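You operate a simulated robot arm through the tools that you are given. There is no shell and no other tool. Be economical: measure what you need, move in short steps, check, and stop when the job is done.

You are at the controls of a simulated robot arm. One attempt, no reset.

Task
Three pads are left to finish: one dresser stroke each, then tray the dresser.
Fine: each time take the pad whose TO GO equals the BITE. Set down upright: pad dresser.

The check looks at the end state, three seconds after you hand in, the way a careful person would. Anything else that was tipped, shoved, dropped, spilled or broken makes it a failure.

Robot
A 6-joint arm with a two-finger gripper on a trunk, on a base that drives. Base frame: it is fixed to the floor where the robot stands at the start and does not move with it; the origin is under the middle of the robot, x ahead of it, y to its left, z up. Lengths are in cm, angles in degrees, forces in N, time in s.
Its first joint turns from -166.0 to 166.0 degrees. Places, roughly: wide bite display [90, 20, 120]. Payload 2.54 kg.
The tool frame sits at the grasp point between the pads (the TCP): z along the fingers, y along the line on which they close. The tips reach 3 cm beyond it. Largest opening 11.6 cm; the body of the gripper starts 9.5 cm behind the TCP.
Orientation is told as [roll, pitch, yaw] about the base's x, y, z axes, in that order, counted from this pose: with the fingers straight down and closing along the base's y, the tool's x points along the base's -x, its y along +y and its z along -z.

Tools
- The arm moves only by the tool send_rows. Its arguments are lists of equal length, an entry for each row: "hand": the closure, from 0 (fully open) to 1 (shut); "xyz": the shift along the tool's x, y, z in cm, a list of three; "rot": the turn, a rotation vector about the tool's x, y, z in rad, a list of three. In form: {"hand": [hand, ...], "xyz": [[tx, ty, tz], ...], "rot": [[wx, wy, wz], ...]}. A call has 1 to 8 rows; each row shifts and turns the commanded pose from where the row before left it, along the tool's axes as they then stand. A row lasts 0.2 s, in which the tool goes at most 5 cm and 8.6 degrees; a call with a longer step from one row to the next is refused whole, and so is a gripper value outside its range. A pose out of reach is approached as far as the arm can. The call stops where the force on the tool passes 40 N (or 10 N more than at its start, if that is more) or the arm is blocked; 0.2 s more then pass. The fingers move at their own pace (about 7.2 cm/s each) and stop on an object; they squeeze with about 39 N. The grip force told is the motor's: it shows also when the fingers shut on nothing. Time passes only in rows, and 0.2 s behind the last, so rows that do not move let the fingers close. The reply holds the time, the measured pose of the TCP, the force on the tool along the base axes, the opening and the grip force, in the units named above and with some noise, with the torque about the TCP (base axes, N m) and any sound that the robot's microphone picked up, and new pictures: "show" is both (left out), scene, wrist or none.
- Cameras (640 x 400 px; columns grow to the right, rows downward): "scene" is now at [-2.73, 15.62, 142.96]; the picture's right is [0.06, -1.00, 0.00], its down [-0.38, -0.02, -0.93] and it looks along [0.92, 0.05, -0.38] (base axes); focal length 258 px, centre (320, 200). "wrist" rides on the gripper at [6.9, -1.5, -12.2] in the tool frame; the picture's right is [0.21, 0.98, 0.00], its down [-0.83, 0.18, -0.53] and it looks along [-0.52, 0.11, 0.85] (tool axes); focal length 251 px, centre (320, 200). There is no depth. A picture from a camera that has moved, and an enlarged one, comes with that camera's place and axes in the base frame and with its lens.
- base_move(legs): drives the robot by 1 to 6 legs, each [ahead, left, turn to the left] in cm, cm and degrees, along the robot's own axes; the way and the turn of a leg run together, so that a leg with both is an arc; at most 150 cm and 180 degrees a leg. The arm and the cameras ride along, it lands a little off, and it stops where it bumps. It gives what a move gives, and a new picture of the scene camera.
- aim_head(pan, tilt): turns the head with the scene camera to pan (to the left, within 120 degrees either way) and tilt (down, from -29 to 69), counted from straight ahead of the robot. It gives what a move gives, and a new picture of the scene camera.
- enlarge(camera, box): a new picture of the part [left, top, right, bottom] of that camera's present view, enlarged. No time passes.
- sign_off(): hands the job in; it is judged then, once.

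Work in short steps. Places have to be worked out from the pictures, the camera data and where the tool is seen: move nearer, look again, correct. Check each grasp and each placing, and mend what went wrong. You have 120 turns and 260 pictures in all, those below and enlarged ones among them. Open the gripper and draw the arm clear of the work before you hand the job in, unless the task says otherwise; then end with one line.

The tools are called after "Emit:" as name(argument=value, ...) on one line, values as JSON. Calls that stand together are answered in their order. send_rows: Moves the arm, as the interface text tells. Its arguments: {"type":"object","properties":{"hand":{"type":"array","items":{"type":"number"}},"xyz":{"type":"array","items":{"type":"array","items":{"type":"number"}}},"rot":{"type":"array","items":{"type":"array","items":{"type":"number"}}},"show":{"type":"string","enum":["both","scene","wrist","none"]}},"required":["hand","xyz","rot"]} The other tools are called the same way: base_move (legs) drives the base; aim_head (pan, tilt) turns the head that bears the scene camera; enlarge (camera, box) takes an enlarged picture of a part of a camera's view; sign_off () hands the job in.

At the start:

```text
time: 0.0
eef_pos: [66.69, 11.65, 122.24]
tcp_rot: [0.0, 0.0, 0.1]
ft_force: [-0.2, -0.6, 0.1]
ft_torque: [-0.04, 0.01, 0.01]
finger_gap: 11.6
gripper_force: 0.0
robot x, y, heading: [-0.15, 0.17, 0.2]
head pan, tilt: [3.3, 22.2]
```

scene: 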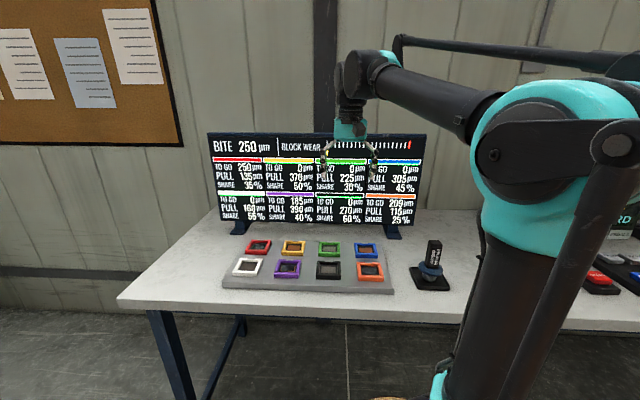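
wrist: 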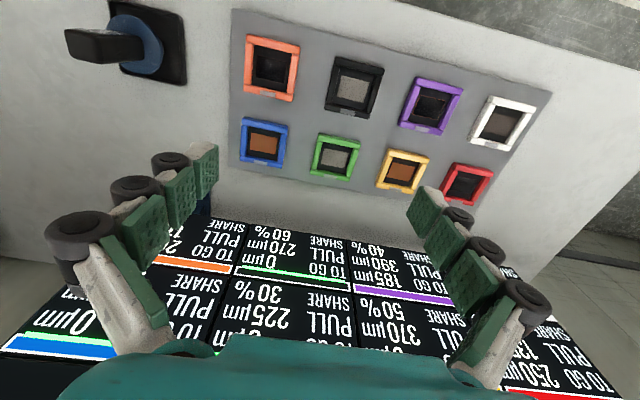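

The display, eight pads and the dresser on its stand are visible. I'll enlarge the display and the dresser to read them.

Emit:
enlarge(camera="scene", box=[200, 125, 440, 275])

Emit:
enlarge(camera="scene", box=[380, 220, 480, 300])

Emit:
enlarge(camera="scene", box=[560, 180, 640, 300])

```text
2.67 times, centred on (320, 200) of scene
camera zoom: at [-2.73, 15.62, 142.96], right [0.06, -1.0, 0.0], down [-0.38, -0.02, -0.93], along [0.92, 0.05, -0.38], focal length 687 px, centre (320, 200)
```

zoom: 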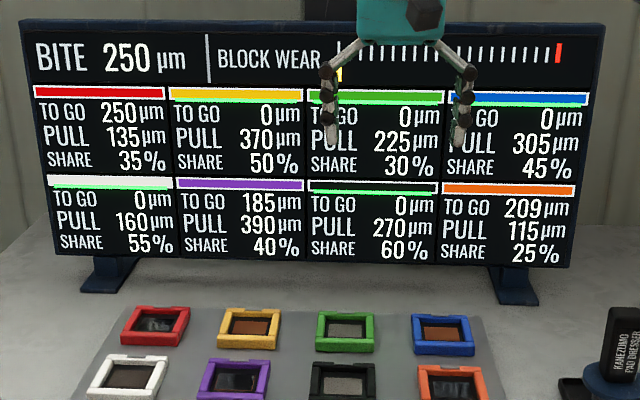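

```text
5.00 times, centred on (430, 260) of scene
camera zoom: at [-2.73, 15.62, 142.96], right [0.06, -1.0, 0.0], down [-0.38, -0.02, -0.93], along [0.92, 0.05, -0.38], focal length 1287 px, centre (-230, -100)
```

zoom: 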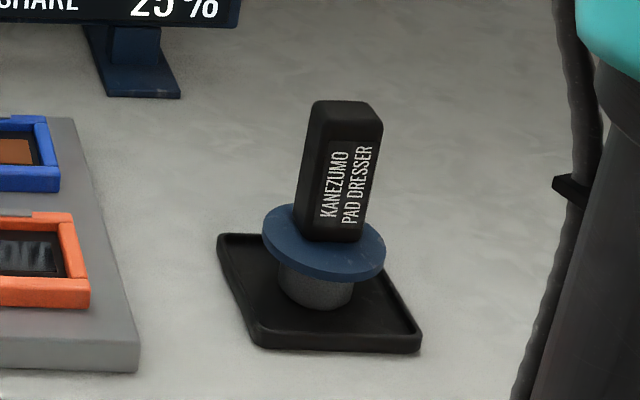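

```text
3.33 times, centred on (600, 240) of scene
camera zoom: at [-2.73, 15.62, 142.96], right [0.06, -1.0, 0.0], down [-0.38, -0.02, -0.93], along [0.92, 0.05, -0.38], focal length 858 px, centre (-613, 67)
```

zoom: 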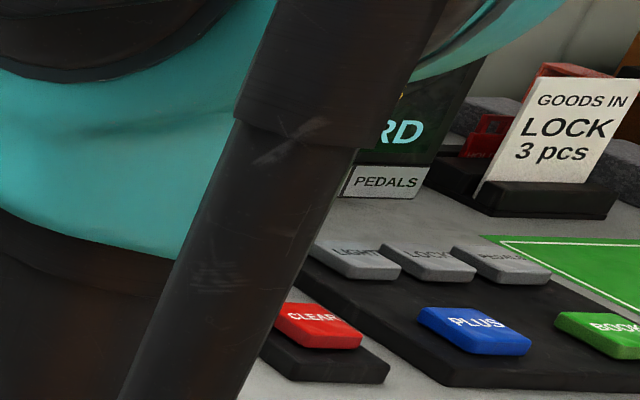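

BITE is 250 so red comes first (purple 185, orange 209 remain). From the two views the pads sit at z≈91 with red near (76.6, 42.7), and the dresser tray is around (65,-16). I'll move the gripper sideways above the dresser for a close look.

Emit:
send_rows(hand=[0, 0, 0, 0, 0, 0, 0], xyz=[[0, -4.5, 0], [0, -4.5, 0], [0, -4.5, 0], [0, -4.5, 0], [0, -4.5, 0], [0, -4.5, 0], [0, 0, 0]], rot=[[0, 0, 0], [0, 0, 0], [0, 0, 0], [0, 0, 0], [0, 0, 0], [0, 0, 0], [0, 0, 0]])

```text
time: 1.6
eef_pos: [66.61, -15.32, 122.31]
tcp_rot: [0.1, 0.1, 0.0]
ft_force: [0.8, -0.2, 0.2]
ft_torque: [0.0, 0.03, 0.01]
finger_gap: 11.61
gripper_force: 0.1
robot x, y, heading: [-0.06, 0.21, -0.1]
head pan, tilt: [3.3, 22.2]
camera scene: at [-2.73, 15.62, 142.96], right [0.06, -1.0, 0.0], down [-0.38, -0.02, -0.93], along [0.92, 0.05, -0.38], focal length 258 px, centre (320, 200)
camera wrist: at [59.66, -16.9, 134.5], right [-0.21, 0.98, 0.0], down [0.83, 0.18, 0.53], along [0.52, 0.11, -0.85], focal length 251 px, centre (320, 200)
```

scene: 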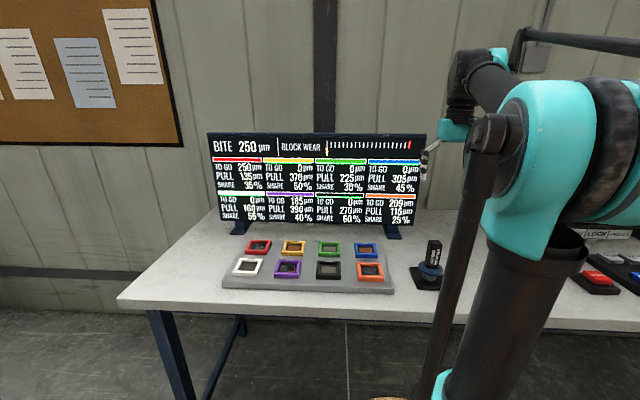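
wrist: 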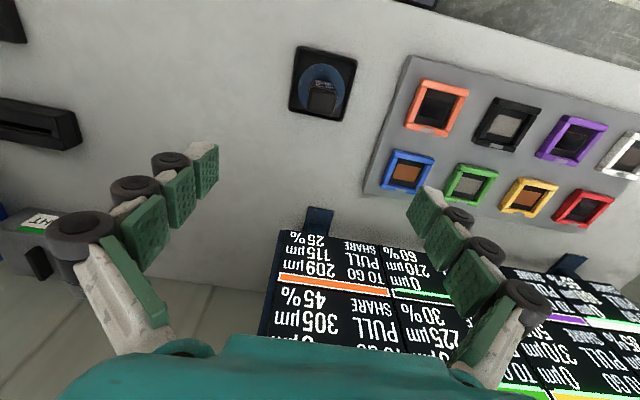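

The dresser lies in clear view of the wrist camera; enlarging it and the pads.

Emit:
enlarge(camera="wrist", box=[270, 30, 382, 130])

Emit:
enlarge(camera="wrist", box=[360, 40, 640, 240])

```text
4.00 times, centred on (326, 80) of wrist
camera zoom: at [59.66, -16.9, 134.5], right [-0.21, 0.98, 0.0], down [0.83, 0.18, 0.53], along [0.52, 0.11, -0.85], focal length 1006 px, centre (296, 680)
```

zoom: 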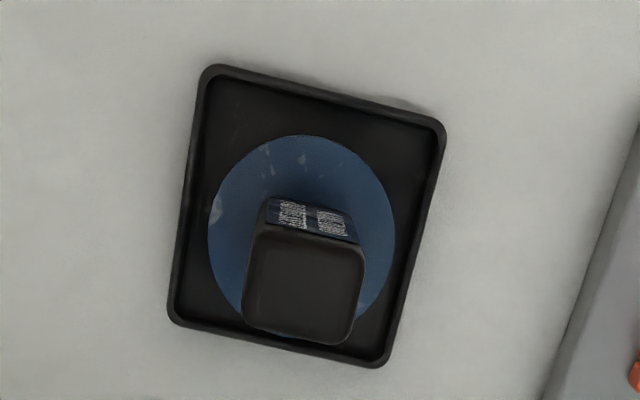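

```text
2.00 times, centred on (500, 140) of wrist
camera zoom: at [59.66, -16.9, 134.5], right [-0.21, 0.98, 0.0], down [0.83, 0.18, 0.53], along [0.52, 0.11, -0.85], focal length 503 px, centre (-40, 320)
```

zoom: 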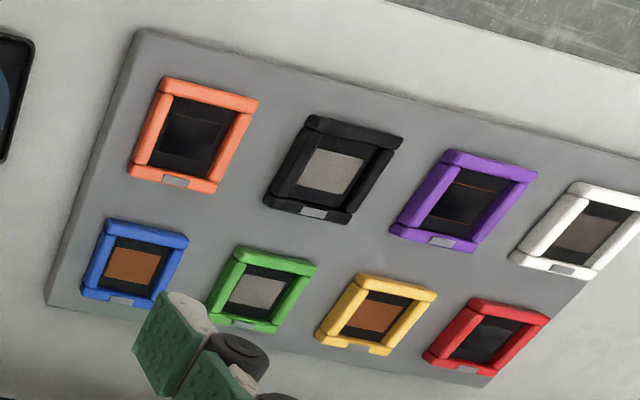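

Handle top is about 2.7 × 3.5 cm, axis-aligned, centred near (65.9, -15.3, 101). I descend partway with x trimmed and look again.

Emit:
send_rows(hand=[0, 0, 0, 0, 0], xyz=[[0.7, 0, 4], [0, 0, 4], [0, 0, 4], [0, 0, 3], [0, 0, 0]], rot=[[0, 0, 0], [0, 0, 0], [0, 0, 0], [0, 0, 0], [0, 0, 0]])

Emit:
enlarge(camera="scene", box=[380, 190, 508, 300])

```text
time: 2.8
eef_pos: [65.96, -15.34, 107.14]
tcp_rot: [0.0, 0.0, -0.1]
ft_force: [0.0, 0.7, -0.1]
ft_torque: [-0.01, -0.04, -0.02]
finger_gap: 11.6
gripper_force: 0.0
robot x, y, heading: [-0.2, -0.21, 0.4]
head pan, tilt: [3.3, 22.2]
camera scene: at [-2.73, 15.62, 142.96], right [0.06, -1.0, 0.0], down [-0.38, -0.02, -0.93], along [0.92, 0.05, -0.38], focal length 258 px, centre (320, 200)
camera wrist: at [59.05, -16.83, 119.39], right [-0.21, 0.98, 0.0], down [0.83, 0.18, 0.53], along [0.52, 0.11, -0.85], focal length 251 px, centre (320, 200)
```

scene: 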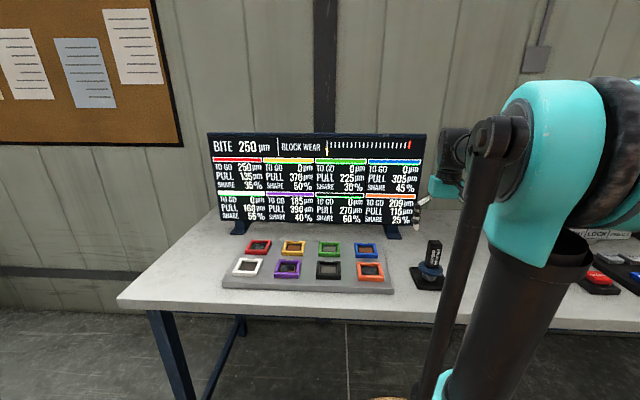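
wrist: 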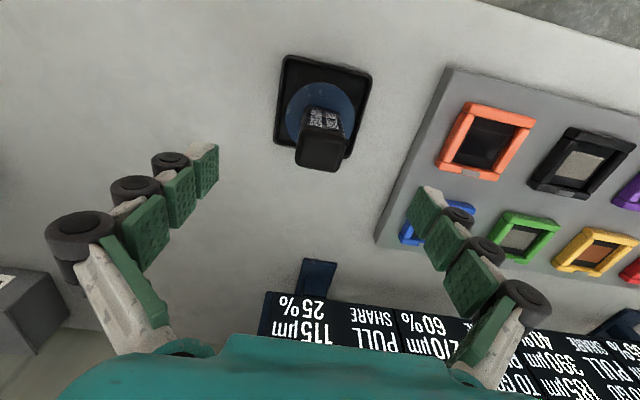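

```text
3.64 times, centred on (444, 245) of scene
camera zoom: at [-2.73, 15.62, 142.96], right [0.06, -1.0, 0.0], down [-0.38, -0.02, -0.93], along [0.92, 0.05, -0.38], focal length 936 px, centre (-131, 36)
```

zoom: 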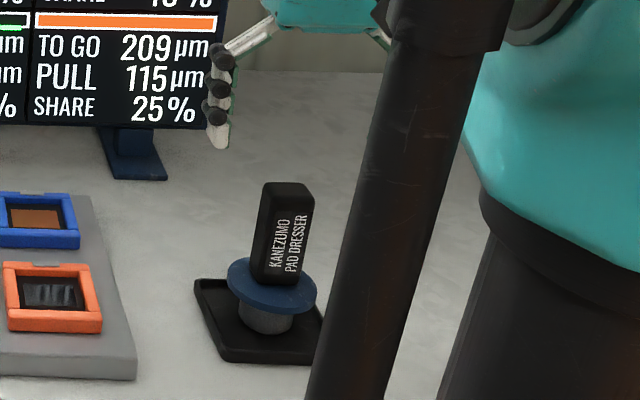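

Handle top projects to (66.0, -15.4) at z≈101, under the TCP; disc top is near z 93. I descend to TCP z≈97.8 and close.

Emit:
send_rows(hand=[0, 0, 0, 0], xyz=[[0, 0, 3.3], [0, 0, 3], [0, 0, 3], [0, 0, 0]], rot=[[0, 0, 0], [0, 0, 0], [0, 0, 0], [0, 0, 0]], show="wrist")

```text
time: 3.8
eef_pos: [65.93, -15.21, 97.8]
tcp_rot: [0.0, 0.0, 0.1]
ft_force: [0.3, 0.1, 0.4]
ft_torque: [-0.03, -0.03, -0.03]
finger_gap: 11.6
gripper_force: 0.1
robot x, y, heading: [0.04, 0.11, -0.3]
head pan, tilt: [3.3, 22.2]
camera wrist: at [58.99, -16.81, 110.0], right [-0.21, 0.98, 0.0], down [0.83, 0.18, 0.53], along [0.52, 0.11, -0.85], focal length 251 px, centre (320, 200)
```

wrist: 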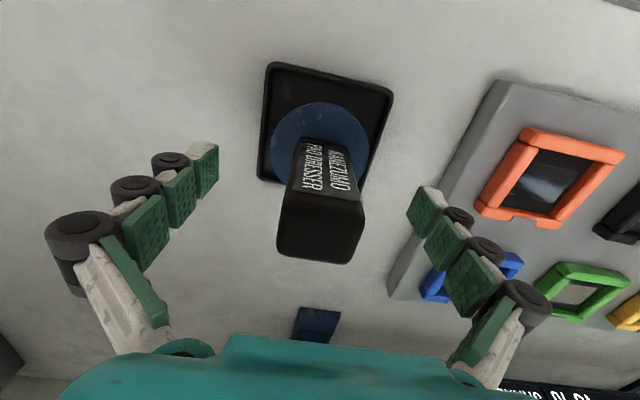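

The handle is centred between the fingers; closing on it.

Emit:
send_rows(hand=[0.5, 1, 1, 1, 1], xyz=[[0, 0, 0], [0, 0, 0], [0, 0, 0], [0, 0, 0], [0, 0, 0]], rot=[[0, 0, 0], [0, 0, 0], [0, 0, 0], [0, 0, 0], [0, 0, 0]], show="wrist")

```text
time: 5.0
eef_pos: [66.05, -15.22, 97.79]
tcp_rot: [-0.1, 0.0, 0.0]
ft_force: [-0.2, -3.4, 2.7]
ft_torque: [-0.08, 0.02, -0.04]
finger_gap: 3.55
gripper_force: 38.8
robot x, y, heading: [0.16, 0.13, 0.1]
head pan, tilt: [3.3, 22.2]
camera wrist: at [58.99, -16.83, 110.04], right [-0.21, 0.98, 0.0], down [0.83, 0.18, 0.53], along [0.52, 0.11, -0.85], focal length 251 px, centre (320, 200)
```

wrist: 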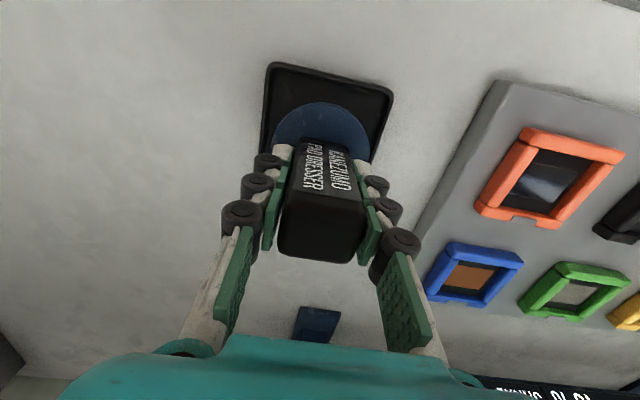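

Gripped at 3.55 cm. Lifting straight up.

Emit:
send_rows(hand=[1, 1, 1, 1, 1], xyz=[[0, 0, -1], [0, 0, -3], [0, 0, -4], [0, 0, -4], [0, 0, 0]], rot=[[0, 0, 0], [0, 0, 0], [0, 0, 0], [0, 0, 0], [0, 0, 0]])

Emit:
enlarge(camera="scene", box=[350, 190, 510, 290])

Emit:
enlarge(camera="wrist", box=[220, 30, 480, 260])

```text
time: 6.2
eef_pos: [66.02, -15.35, 109.87]
tcp_rot: [-0.1, 0.0, -0.1]
ft_force: [-0.5, 0.1, -8.5]
ft_torque: [0.01, -0.01, 0.02]
finger_gap: 3.53
gripper_force: 38.9
robot x, y, heading: [0.04, 0.27, -0.1]
head pan, tilt: [3.3, 22.2]
camera scene: at [-2.7, 15.61, 142.96], right [0.06, -1.0, 0.0], down [-0.38, -0.02, -0.93], along [0.92, 0.05, -0.38], focal length 258 px, centre (320, 200)
camera wrist: at [58.96, -16.85, 122.02], right [-0.21, 0.98, 0.0], down [0.83, 0.18, 0.53], along [0.52, 0.11, -0.85], focal length 251 px, centre (320, 200)
```

scene: 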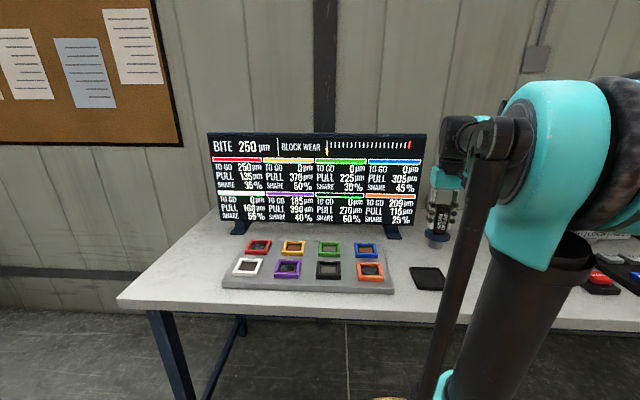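
wrist: 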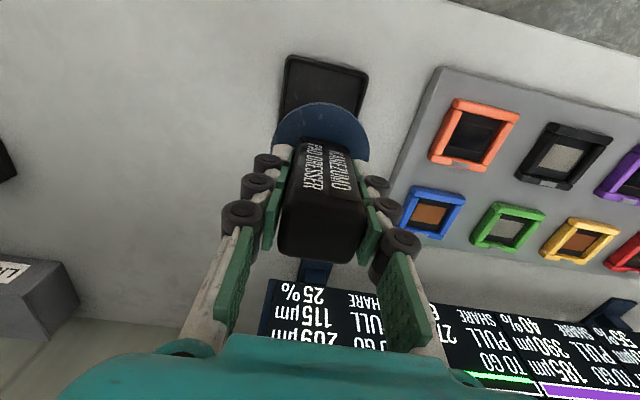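

```text
4.00 times, centred on (430, 240) of scene
camera zoom: at [-2.7, 15.61, 142.96], right [0.06, -1.0, 0.0], down [-0.38, -0.02, -0.93], along [0.92, 0.05, -0.38], focal length 1030 px, centre (-120, 40)
```

zoom: 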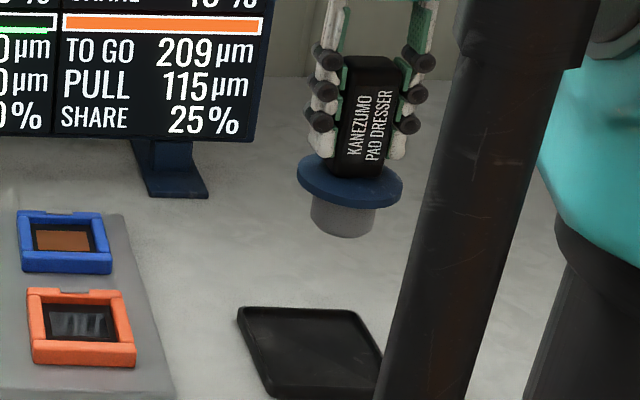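

```text
1.74 times, centred on (350, 145) of wrist
camera zoom: at [58.96, -16.85, 122.02], right [-0.21, 0.98, 0.0], down [0.83, 0.18, 0.53], along [0.52, 0.11, -0.85], focal length 437 px, centre (268, 296)
```

zoom: 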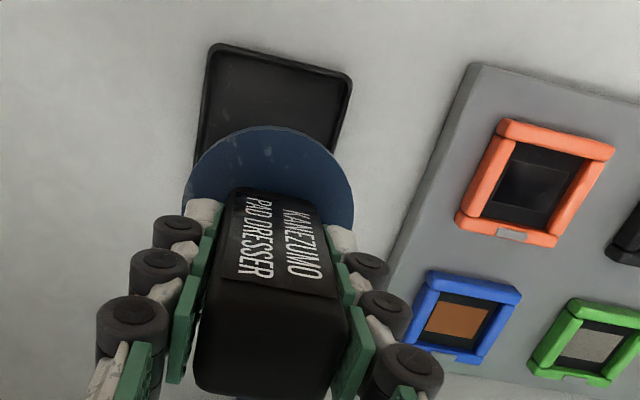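

Lifted cleanly; the block hangs about 9 cm below the TCP, bottom at z≈100.5. I travel over the pad plate toward red, first leg.

Emit:
send_rows(hand=[1, 1, 1, 1, 1, 1, 1, 1], xyz=[[0, 2, -2], [0, 4.5, 0], [0, 4.5, 0], [0, 4.5, 0], [0, 4.5, 0], [0, 4.5, 0], [0, 4.5, 0], [0, 3, 0]], rot=[[0, 0, 0], [0, 0, 0], [0, 0, 0], [0, 0, 0], [0, 0, 0], [0, 0, 0], [0, 0, 0], [0, 0, 0]], show="none")

Emit:
send_rows(hand=[1, 1, 1, 1, 1, 1, 1], xyz=[[-1, 3, 0], [-1, 4, 0], [-1, 4, 0], [-1, 4, 0], [0, 2.5, 0], [0, 1, 0], [0, 0, 0]], rot=[[0, 0, 0], [0, 0, 0], [0, 0, 0], [0, 0, 0], [0, 0, 0], [0, 0, 0], [0, 0, 0]])

Emit:
enlarge(camera="scene", box=[210, 190, 338, 270])

```text
time: 8.0
eef_pos: [65.84, 16.61, 111.95]
tcp_rot: [0.0, 0.0, 0.0]
ft_force: [-0.1, -0.6, -8.6]
ft_torque: [-0.01, 0.02, 0.06]
finger_gap: 3.5
gripper_force: 39.4
robot x, y, heading: [-0.1, -0.04, -0.1]
head pan, tilt: [3.3, 22.2]
```

```text
time: 9.6
eef_pos: [69.92, 35.12, 111.92]
tcp_rot: [0.1, 0.0, 0.0]
ft_force: [-0.8, 0.7, -8.7]
ft_torque: [-0.01, 0.0, 0.03]
finger_gap: 3.54
gripper_force: 39.2
robot x, y, heading: [0.08, 0.34, -0.2]
head pan, tilt: [3.3, 22.2]
camera scene: at [-2.71, 15.64, 142.96], right [0.06, -1.0, 0.0], down [-0.38, -0.02, -0.93], along [0.92, 0.05, -0.38], focal length 258 px, centre (320, 200)
camera wrist: at [62.97, 33.68, 124.11], right [-0.21, 0.98, 0.0], down [0.83, 0.18, 0.53], along [0.52, 0.11, -0.85], focal length 251 px, centre (320, 200)
```

scene: 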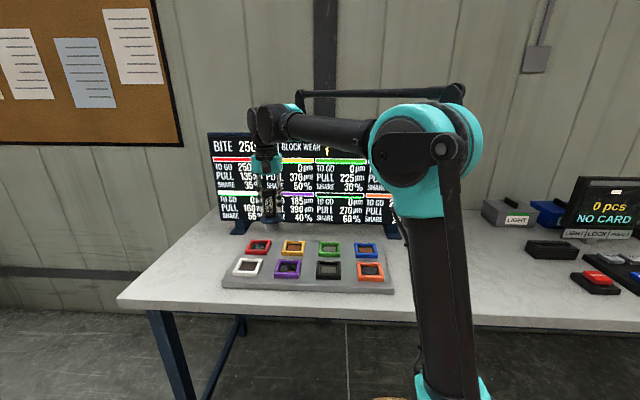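
wrist: 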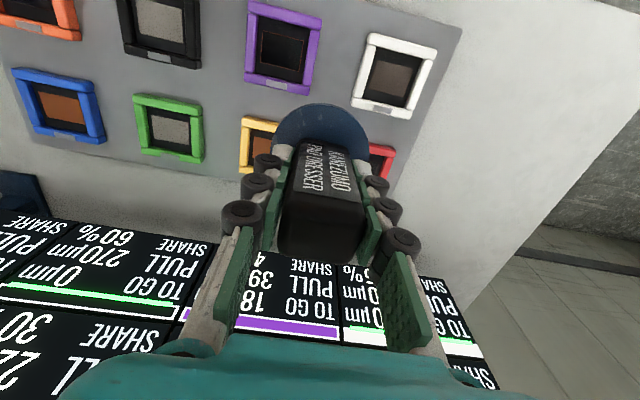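

```text
5.00 times, centred on (274, 230) of scene
camera zoom: at [-2.71, 15.64, 142.96], right [0.06, -1.0, 0.0], down [-0.38, -0.02, -0.93], along [0.92, 0.05, -0.38], focal length 1287 px, centre (550, 50)
```

zoom: 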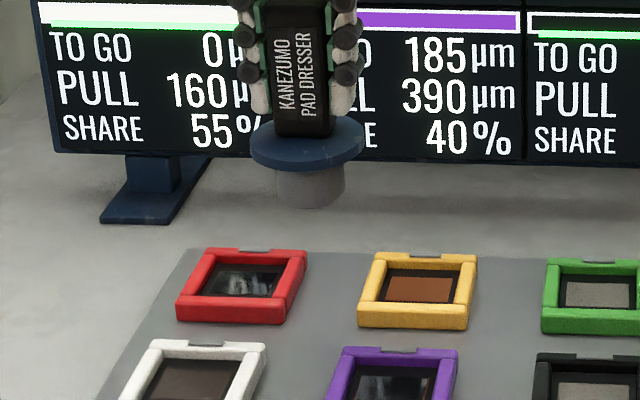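

The dresser is in hand near red; I need precise pad locations. Enlarging the wrist view of the neighbouring pads to fix the grid.

Emit:
enlarge(camera="wrist", box=[0, 50, 240, 200])

Emit:
enlarge(camera="wrist", box=[220, 0, 476, 160])

Emit:
enlarge(camera="scene", box=[216, 230, 408, 300])

```text
2.67 times, centred on (120, 125) of wrist
camera zoom: at [62.97, 33.68, 124.11], right [-0.21, 0.98, 0.0], down [0.83, 0.18, 0.53], along [0.52, 0.11, -0.85], focal length 670 px, centre (853, 400)
```

zoom: 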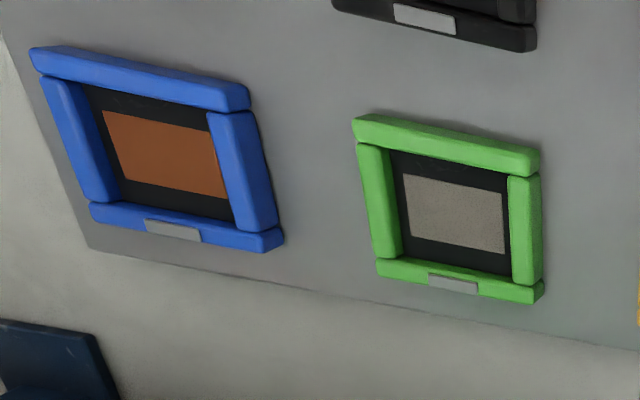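

```text
2.50 times, centred on (348, 80) of wrist
camera zoom: at [62.97, 33.68, 124.11], right [-0.21, 0.98, 0.0], down [0.83, 0.18, 0.53], along [0.52, 0.11, -0.85], focal length 629 px, centre (250, 500)
```

zoom: 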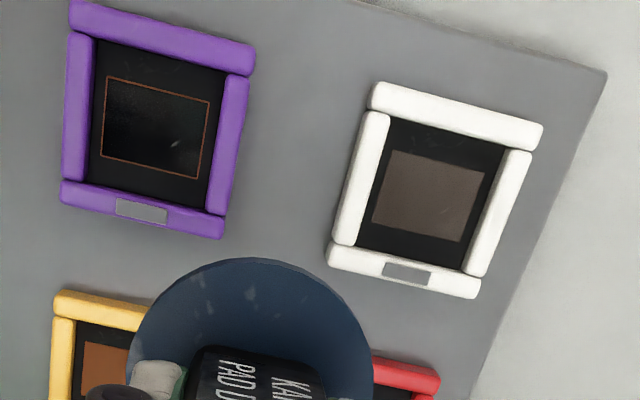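

```text
3.33 times, centred on (312, 265) of scene
camera zoom: at [-2.71, 15.64, 142.96], right [0.06, -1.0, 0.0], down [-0.38, -0.02, -0.93], along [0.92, 0.05, -0.38], focal length 858 px, centre (347, -17)
```

zoom: 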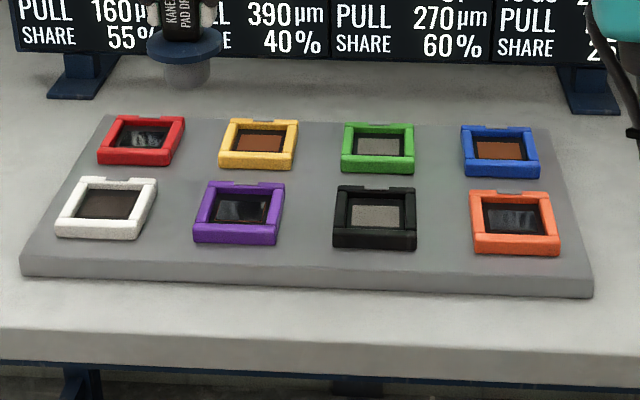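

Grid solved: columns y≈3.2/16.4/29.6/42.8, rows x≈64.7/76.7, pad surface z≈91. Opening ≈6 cm versus block ≈4.6. I move over red at (76.7, 42.75).

Emit:
send_rows(hand=[1, 1, 1, 1, 1, 1], xyz=[[-3.4, 3.6, 0], [-3.4, 4, 0], [0, 0, 2], [0, 0, 3], [0, 0, 2], [0, 0, 0]], rot=[[0, 0, 0], [0, 0, 0], [0, 0, 0], [0, 0, 0], [0, 0, 0], [0, 0, 0]])

Emit:
enlarge(camera="scene", box=[210, 190, 338, 270])

Emit:
enlarge(camera="wrist", box=[200, 40, 440, 190])

```text
refused: row 2 steps farther than a row can; nothing moved
```

```text
5.00 times, centred on (274, 230) of scene
camera zoom: at [-2.71, 15.64, 142.96], right [0.06, -1.0, 0.0], down [-0.38, -0.02, -0.93], along [0.92, 0.05, -0.38], focal length 1287 px, centre (550, 50)
```

zoom: 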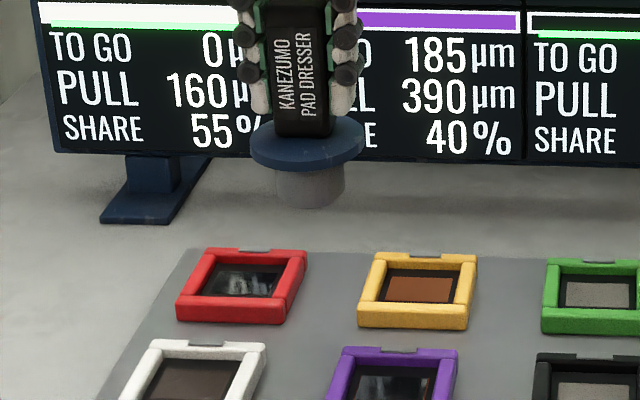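

```text
2.67 times, centred on (320, 115) of wrist
camera zoom: at [62.97, 33.68, 124.11], right [-0.21, 0.98, 0.0], down [0.83, 0.18, 0.53], along [0.52, 0.11, -0.85], focal length 670 px, centre (320, 427)
```

zoom: 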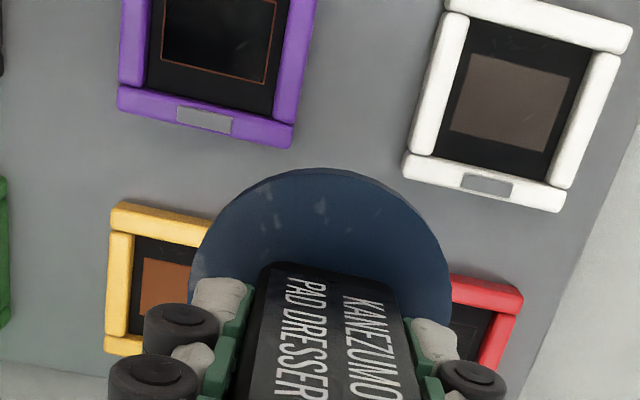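

That step was a bit too long; resending in smaller rows.

Emit:
send_rows(hand=[1, 1, 1, 1, 1, 1, 1], xyz=[[-2.3, 2.6, 0], [-2.3, 2.6, 0], [-2.2, 2.4, 0], [0, 0, 2], [0, 0, 3], [0, 0, 2], [0, 0, 0]], rot=[[0, 0, 0], [0, 0, 0], [0, 0, 0], [0, 0, 0], [0, 0, 0], [0, 0, 0], [0, 0, 0]])

Emit:
enlarge(camera="scene", box=[210, 190, 338, 270])

Emit:
enlarge(camera="wrist", box=[200, 40, 440, 190])

```text
time: 11.2
eef_pos: [76.82, 42.91, 104.84]
tcp_rot: [0.1, 0.0, 0.0]
ft_force: [-0.6, -0.5, -7.6]
ft_torque: [0.02, 0.0, -0.04]
finger_gap: 3.54
gripper_force: 38.8
robot x, y, heading: [-0.17, 0.11, 0.0]
head pan, tilt: [3.3, 22.2]
camera scene: at [-2.7, 15.65, 142.96], right [0.06, -1.0, 0.0], down [-0.38, -0.02, -0.93], along [0.92, 0.05, -0.38], focal length 258 px, centre (320, 200)
camera wrist: at [69.8, 41.32, 117.02], right [-0.21, 0.98, 0.0], down [0.83, 0.18, 0.53], along [0.52, 0.11, -0.85], focal length 251 px, centre (320, 200)
```

scene: 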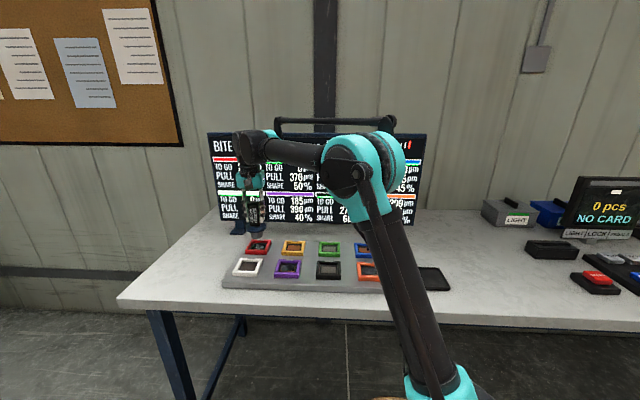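
wrist: 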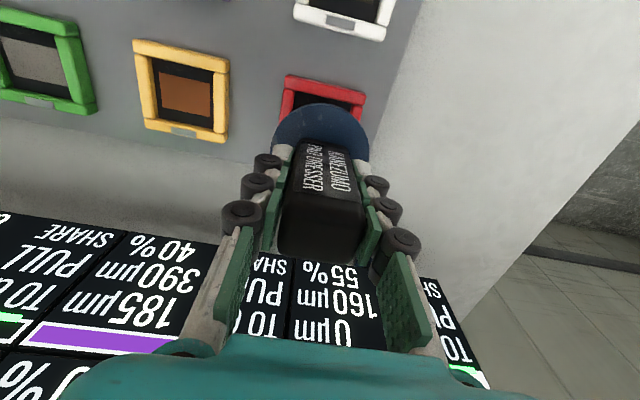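

```text
5.00 times, centred on (274, 230) of scene
camera zoom: at [-2.7, 15.65, 142.96], right [0.06, -1.0, 0.0], down [-0.38, -0.02, -0.93], along [0.92, 0.05, -0.38], focal length 1287 px, centre (550, 50)
```

zoom: 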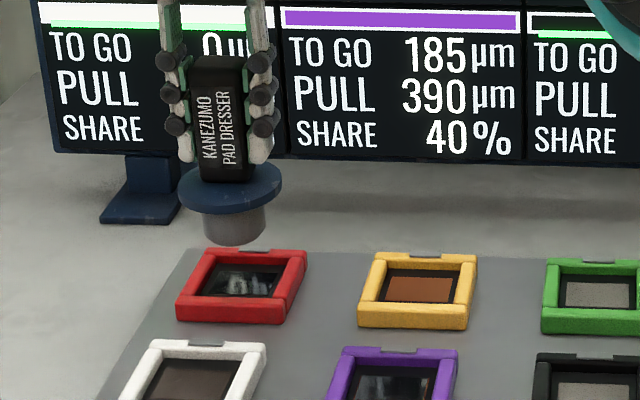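

```text
2.67 times, centred on (320, 115) of wrist
camera zoom: at [69.8, 41.32, 117.02], right [-0.21, 0.98, 0.0], down [0.83, 0.18, 0.53], along [0.52, 0.11, -0.85], focal length 670 px, centre (320, 427)
```

zoom: 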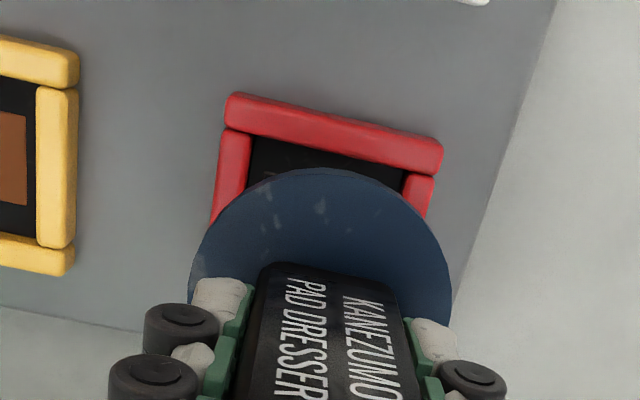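

Slightly too far left: scene suggests y −0.35 and x −0.2. Correct and lower to just above frame-top level.

Emit:
send_rows(hand=[1, 1, 1, 1], xyz=[[0.2, -0.35, 0], [0, 0, 1], [0, 0, 1], [0, 0, 0]], rot=[[0, 0, 0], [0, 0, 0], [0, 0, 0], [0, 0, 0]], show="none")

Emit:
enlarge(camera="scene", box=[226, 220, 290, 260])

Emit:
enlarge(camera="wrist", box=[200, 40, 440, 190])

```text
time: 12.2
eef_pos: [76.53, 42.56, 102.93]
tcp_rot: [0.1, 0.1, 0.0]
ft_force: [-0.4, 0.2, -8.6]
ft_torque: [0.01, -0.03, 0.0]
finger_gap: 3.53
gripper_force: 39.3
robot x, y, heading: [0.07, -0.08, -0.1]
head pan, tilt: [3.3, 22.2]
```

```text
10.00 times, centred on (258, 240) of scene
camera zoom: at [-2.7, 15.65, 142.96], right [0.06, -1.0, 0.0], down [-0.38, -0.02, -0.93], along [0.92, 0.05, -0.38], focal length 2575 px, centre (940, -200)
```

zoom: 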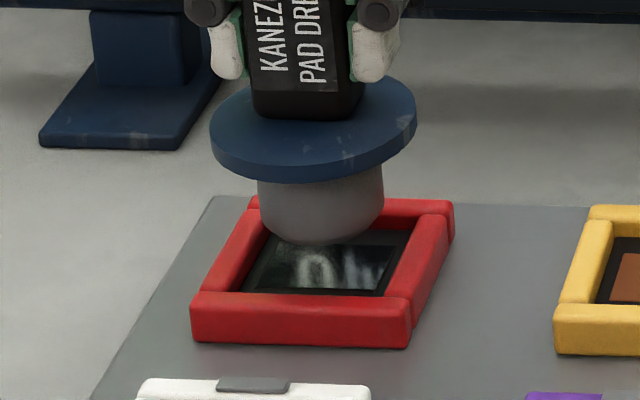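

```text
2.67 times, centred on (320, 115) of wrist
camera zoom: at [69.56, 40.94, 115.03], right [-0.21, 0.98, 0.0], down [0.83, 0.18, 0.53], along [0.52, 0.11, -0.85], focal length 670 px, centre (320, 427)
```

zoom: 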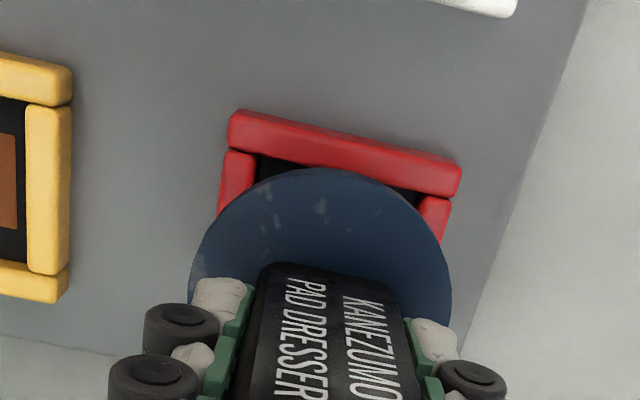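

View is good; block is over the opening, needs about −0.15 in y. Lower in small steps and watch force.

Emit:
send_rows(hand=[1, 1, 1, 1], xyz=[[0, -0.15, 0], [0, 0, 0.4], [0, 0, 0.4], [0, 0, 0]], rot=[[0, 0, 0], [0, 0, 0], [0, 0, 0], [0, 0, 0]], show="none")

Emit:
enlarge(camera="scene", box=[226, 220, 290, 260])

```text
time: 13.2
eef_pos: [76.66, 42.27, 102.0]
tcp_rot: [0.0, 0.0, 0.0]
ft_force: [-0.6, -0.6, -8.5]
ft_torque: [-0.01, 0.01, 0.0]
finger_gap: 3.53
gripper_force: 38.3
robot x, y, heading: [0.05, -0.02, 0.1]
head pan, tilt: [3.3, 22.2]
```

```text
10.00 times, centred on (258, 240) of scene
camera zoom: at [-2.7, 15.65, 142.96], right [0.06, -1.0, 0.0], down [-0.38, -0.02, -0.93], along [0.92, 0.05, -0.38], focal length 2575 px, centre (940, -200)
```

zoom: 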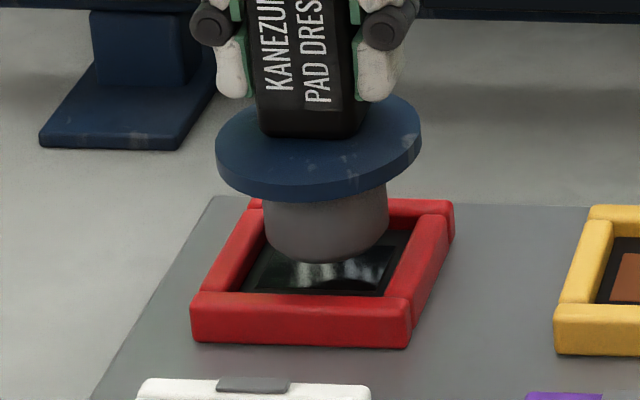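

Laterally centred now; depth-wise it looks ~0.3 cm too far from the camera. Shift −x 0.3 and lower 0.5.

Emit:
send_rows(hand=[1, 1, 1], xyz=[[0.3, 0, 0], [0, 0, 0.5], [0, 0, 0]], rot=[[0, 0, 0], [0, 0, 0], [0, 0, 0]], show="none")

Emit:
enlarge(camera="scene", box=[226, 220, 290, 260])

```text
time: 14.0
eef_pos: [76.33, 42.42, 101.62]
tcp_rot: [-0.1, 0.0, 0.0]
ft_force: [0.2, -0.7, -7.7]
ft_torque: [0.02, 0.02, -0.01]
finger_gap: 3.54
gripper_force: 39.1
robot x, y, heading: [0.17, -0.18, 0.0]
head pan, tilt: [3.3, 22.2]
```

```text
10.00 times, centred on (258, 240) of scene
camera zoom: at [-2.7, 15.65, 142.96], right [0.06, -1.0, 0.0], down [-0.38, -0.02, -0.93], along [0.92, 0.05, -0.38], focal length 2575 px, centre (940, -200)
```

zoom: 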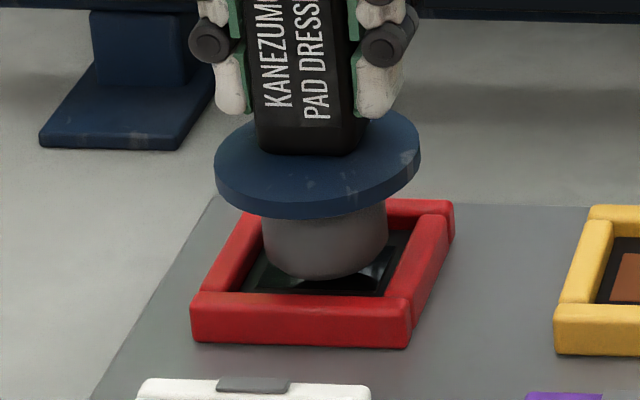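

Block sits inside the opening with space all round. Continue down gently.

Emit:
send_rows(hand=[1, 1, 1, 1], xyz=[[0, 0, 0.25], [0, 0, 0.25], [0, 0, 0.2], [0, 0, 0]], rot=[[0, 0, 0], [0, 0, 0], [0, 0, 0], [0, 0, 0]], show="none")

Emit:
enlarge(camera="scene", box=[226, 220, 290, 260])

```text
time: 15.0
eef_pos: [76.22, 42.36, 100.83]
tcp_rot: [0.0, 0.0, 0.0]
ft_force: [0.5, 0.1, -7.0]
ft_torque: [0.04, -0.05, -0.03]
finger_gap: 3.51
gripper_force: 39.2
robot x, y, heading: [0.02, 0.1, -0.2]
head pan, tilt: [3.3, 22.2]
```

```text
10.00 times, centred on (258, 240) of scene
camera zoom: at [-2.7, 15.64, 142.96], right [0.06, -1.0, 0.0], down [-0.38, -0.02, -0.93], along [0.92, 0.05, -0.38], focal length 2575 px, centre (940, -200)
```

zoom: 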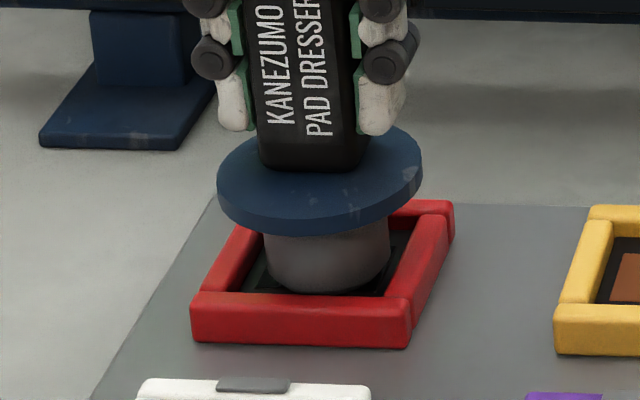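

Almost down, still no contact force. A little further in fine steps, then look at the display.

Emit:
send_rows(hand=[1, 1, 1, 1], xyz=[[0, 0, 0.15], [0, 0, 0.15], [0, 0, 0.1], [0, 0, 0]], rot=[[0, 0, 0], [0, 0, 0], [0, 0, 0], [0, 0, 0]], show="none")

Emit:
enlarge(camera="scene", box=[200, 120, 440, 270])

```text
time: 16.0
eef_pos: [76.36, 42.24, 100.44]
tcp_rot: [0.0, -0.1, 0.0]
ft_force: [10.2, 3.9, 12.1]
ft_torque: [0.27, -0.58, -0.06]
finger_gap: 3.52
gripper_force: 38.5
robot x, y, heading: [-0.05, -0.02, 0.1]
head pan, tilt: [3.3, 22.2]
```

```text
2.67 times, centred on (320, 195) of scene
camera zoom: at [-2.72, 15.62, 142.96], right [0.06, -1.0, 0.0], down [-0.38, -0.02, -0.93], along [0.92, 0.05, -0.38], focal length 687 px, centre (320, 213)
```

zoom: 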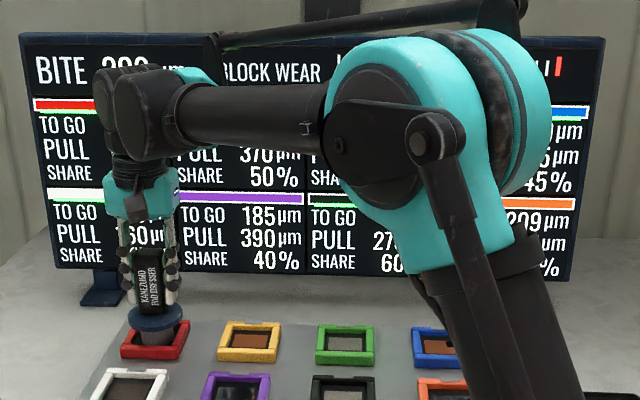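

Contact made (~20 N) and BITE appears to have changed. Lifting straight up and then right to clear the display.

Emit:
send_rows(hand=[1, 1, 1, 1, 1, 1, 1, 1], xyz=[[0, 0, -0.5], [0, 0, -2], [0, 0, -3], [0, 0, -3], [2, -3, 0], [3, -3, 0], [4, -2, 0], [0, 0, 0]], rot=[[0, 0, 0], [0, 0, 0], [0, 0, 0], [0, 0, 0], [0, 0, 0], [0, 0, 0], [0, 0, 0], [0, 0, 0]])

Emit:
enlarge(camera="scene", box=[200, 120, 440, 270])

```text
time: 17.8
eef_pos: [67.35, 34.25, 108.9]
tcp_rot: [0.0, 0.0, 0.0]
ft_force: [0.3, 0.5, -8.1]
ft_torque: [0.02, 0.0, -0.01]
finger_gap: 3.53
gripper_force: 39.8
robot x, y, heading: [0.07, 0.38, 0.1]
head pan, tilt: [3.3, 22.2]
camera scene: at [-2.69, 15.65, 142.96], right [0.06, -1.0, 0.0], down [-0.38, -0.02, -0.93], along [0.92, 0.05, -0.38], focal length 258 px, centre (320, 200)
camera wrist: at [60.34, 32.69, 121.16], right [-0.21, 0.98, 0.0], down [0.83, 0.18, 0.53], along [0.52, 0.11, -0.85], focal length 251 px, centre (320, 200)
```

scene: 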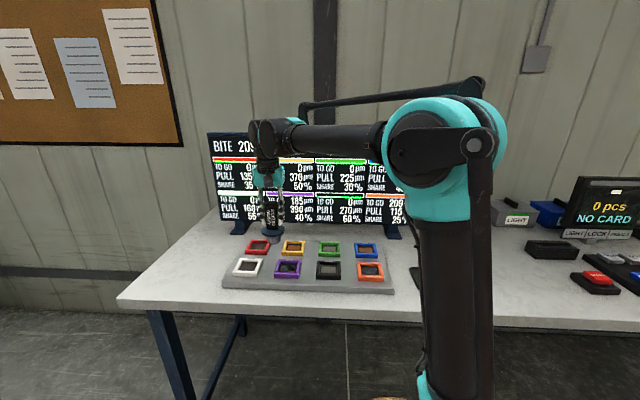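
wrist: 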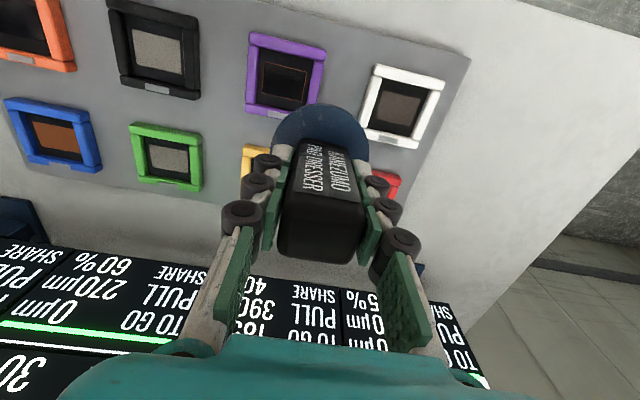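

```text
2.67 times, centred on (320, 195) of scene
camera zoom: at [-2.69, 15.65, 142.96], right [0.06, -1.0, 0.0], down [-0.38, -0.02, -0.93], along [0.92, 0.05, -0.38], focal length 687 px, centre (320, 213)
```

zoom: 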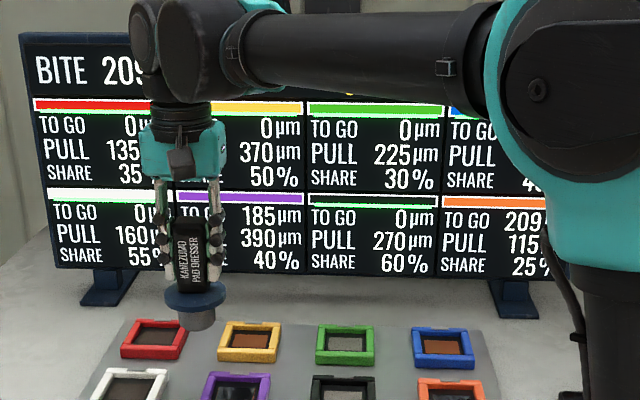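

Red is 0 and BITE is now 209 → orange next. Moving above orange, expected TCP (64.4, 2.75).

Emit:
send_rows(hand=[1, 1, 1, 1, 1, 1, 1, 1], xyz=[[1, -4, 0], [1, -4.5, 0], [1, -4.5, 0], [0, -4.5, 0], [0, -4.5, 0], [0, -4.5, 0], [0, -4, 0], [0, -1, 0]], rot=[[0, 0, 0], [0, 0, 0], [0, 0, 0], [0, 0, 0], [0, 0, 0], [0, 0, 0], [0, 0, 0], [0, 0, 0]], show="none")

Emit:
send_rows(hand=[1, 1, 1, 1], xyz=[[0, 0, 2], [0, 0, 2], [0, 0, 1.5], [0, 0, 0]], rot=[[0, 0, 0], [0, 0, 0], [0, 0, 0], [0, 0, 0]])

Emit:
enlarge(camera="scene", box=[340, 235, 404, 285])

Emit:
enlarge(camera="wrist", box=[200, 40, 440, 190])

```text
time: 19.6
eef_pos: [64.33, 2.64, 109.0]
tcp_rot: [0.0, 0.0, 0.0]
ft_force: [-0.2, 0.1, -7.8]
ft_torque: [-0.01, -0.01, 0.01]
finger_gap: 3.53
gripper_force: 39.2
robot x, y, heading: [0.13, -0.25, 0.5]
head pan, tilt: [3.3, 22.2]
```

```text
time: 20.6
eef_pos: [64.44, 2.67, 103.47]
tcp_rot: [0.0, 0.0, 0.0]
ft_force: [0.8, -0.5, -8.1]
ft_torque: [0.02, 0.02, 0.02]
finger_gap: 3.54
gripper_force: 38.9
robot x, y, heading: [-0.11, 0.07, -0.1]
head pan, tilt: [3.3, 22.2]
camera scene: at [-2.7, 15.62, 142.96], right [0.06, -1.0, 0.0], down [-0.38, -0.02, -0.93], along [0.92, 0.05, -0.38], focal length 258 px, centre (320, 200)
camera wrist: at [57.32, 1.19, 115.68], right [-0.21, 0.98, 0.0], down [0.83, 0.18, 0.53], along [0.52, 0.11, -0.85], focal length 251 px, centre (320, 200)
```

scene: 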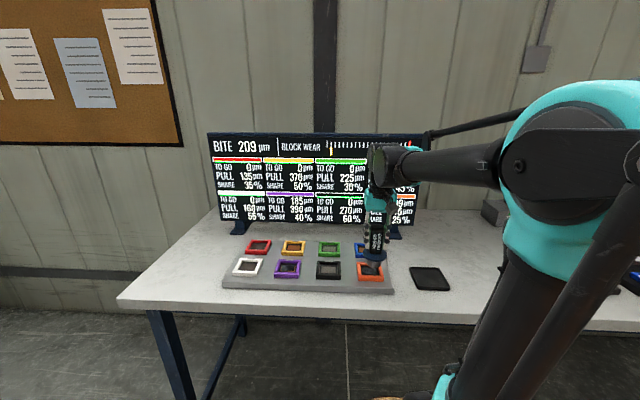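
wrist: 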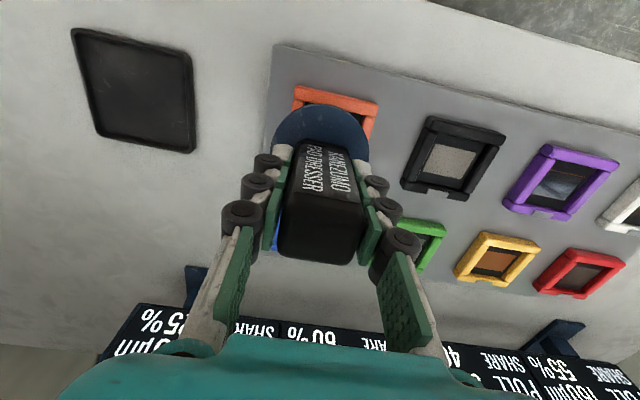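

```text
8.00 times, centred on (372, 260) of scene
camera zoom: at [-2.7, 15.62, 142.96], right [0.06, -1.0, 0.0], down [-0.38, -0.02, -0.93], along [0.92, 0.05, -0.38], focal length 2060 px, centre (-96, -280)
```

zoom: 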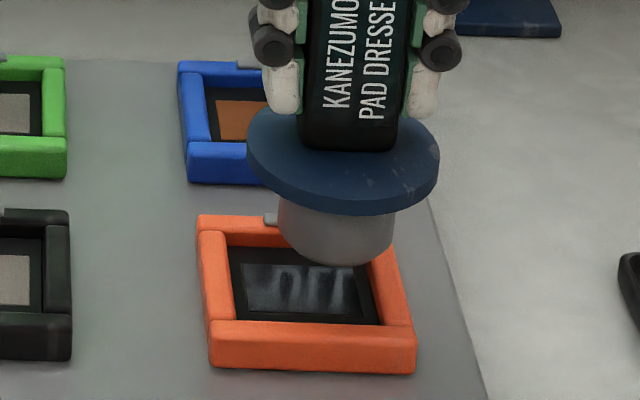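

```text
2.67 times, centred on (320, 115) of wrist
camera zoom: at [57.32, 1.19, 115.68], right [-0.21, 0.98, 0.0], down [0.83, 0.18, 0.53], along [0.52, 0.11, -0.85], focal length 670 px, centre (320, 427)
```

zoom: 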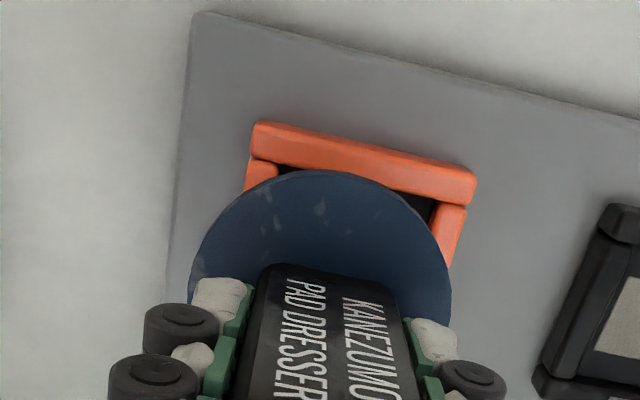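

Block is right of centre here; wrist geometry says y≈3.35, scene says a bit more. Shift y +0.75 and lower 1.

Emit:
send_rows(hand=[1, 1, 1, 1], xyz=[[0, 0.75, 0], [0, 0, 0.5], [0, 0, 0.5], [0, 0, 0]], rot=[[0, 0, 0], [0, 0, 0], [0, 0, 0], [0, 0, 0]], show="none")

Emit:
enlarge(camera="scene", box=[340, 240, 404, 280])

```text
time: 21.6
eef_pos: [64.3, 3.46, 102.59]
tcp_rot: [0.1, -0.1, -0.1]
ft_force: [0.3, 0.5, -9.4]
ft_torque: [-0.01, -0.02, 0.01]
finger_gap: 3.56
gripper_force: 39.2
robot x, y, heading: [-0.24, -0.13, 0.0]
head pan, tilt: [3.3, 22.2]
```

```text
10.00 times, centred on (372, 260) of scene
camera zoom: at [-2.71, 15.62, 142.96], right [0.06, -1.0, 0.0], down [-0.38, -0.02, -0.93], along [0.92, 0.05, -0.38], focal length 2575 px, centre (-200, -400)
```

zoom: 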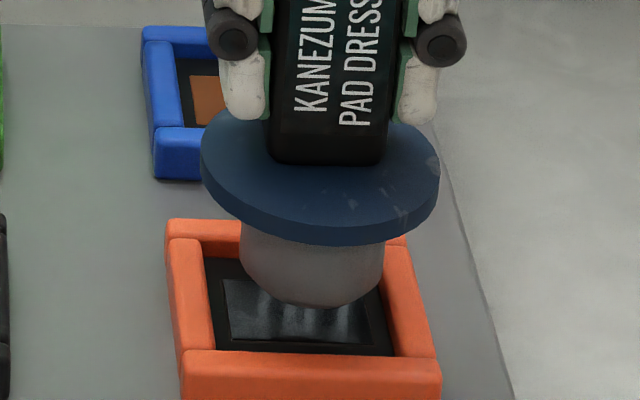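

Nearly centred; add y +0.2 and lower another 1.2 in steps.

Emit:
send_rows(hand=[1, 1, 1, 1, 1], xyz=[[-0.1, 0.2, 0], [0, 0, 0.4], [0, 0, 0.4], [0, 0, 0.4], [0, 0, 0]], rot=[[0, 0, 0], [0, 0, 0], [0, 0, 0], [0, 0, 0], [0, 0, 0]], show="none")

Emit:
enlarge(camera="scene", box=[340, 240, 404, 280])

```text
time: 22.8
eef_pos: [64.35, 3.83, 101.31]
tcp_rot: [0.0, 0.0, 0.0]
ft_force: [-0.1, -0.1, -9.0]
ft_torque: [0.0, 0.01, -0.03]
finger_gap: 3.51
gripper_force: 39.2
robot x, y, heading: [0.03, 0.17, 0.1]
head pan, tilt: [3.3, 22.2]
```

```text
10.00 times, centred on (372, 260) of scene
camera zoom: at [-2.71, 15.62, 142.96], right [0.06, -1.0, 0.0], down [-0.38, -0.02, -0.93], along [0.92, 0.05, -0.38], focal length 2575 px, centre (-200, -400)
```

zoom: 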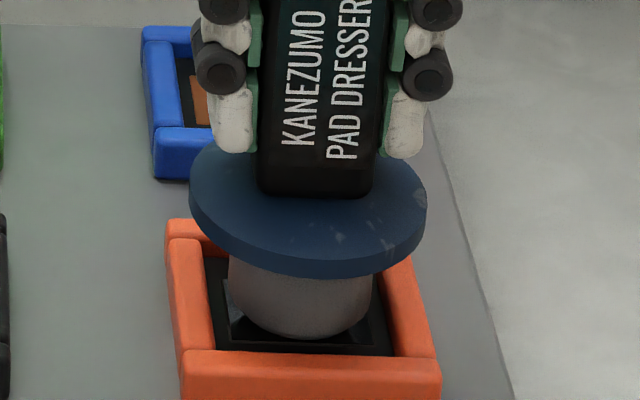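

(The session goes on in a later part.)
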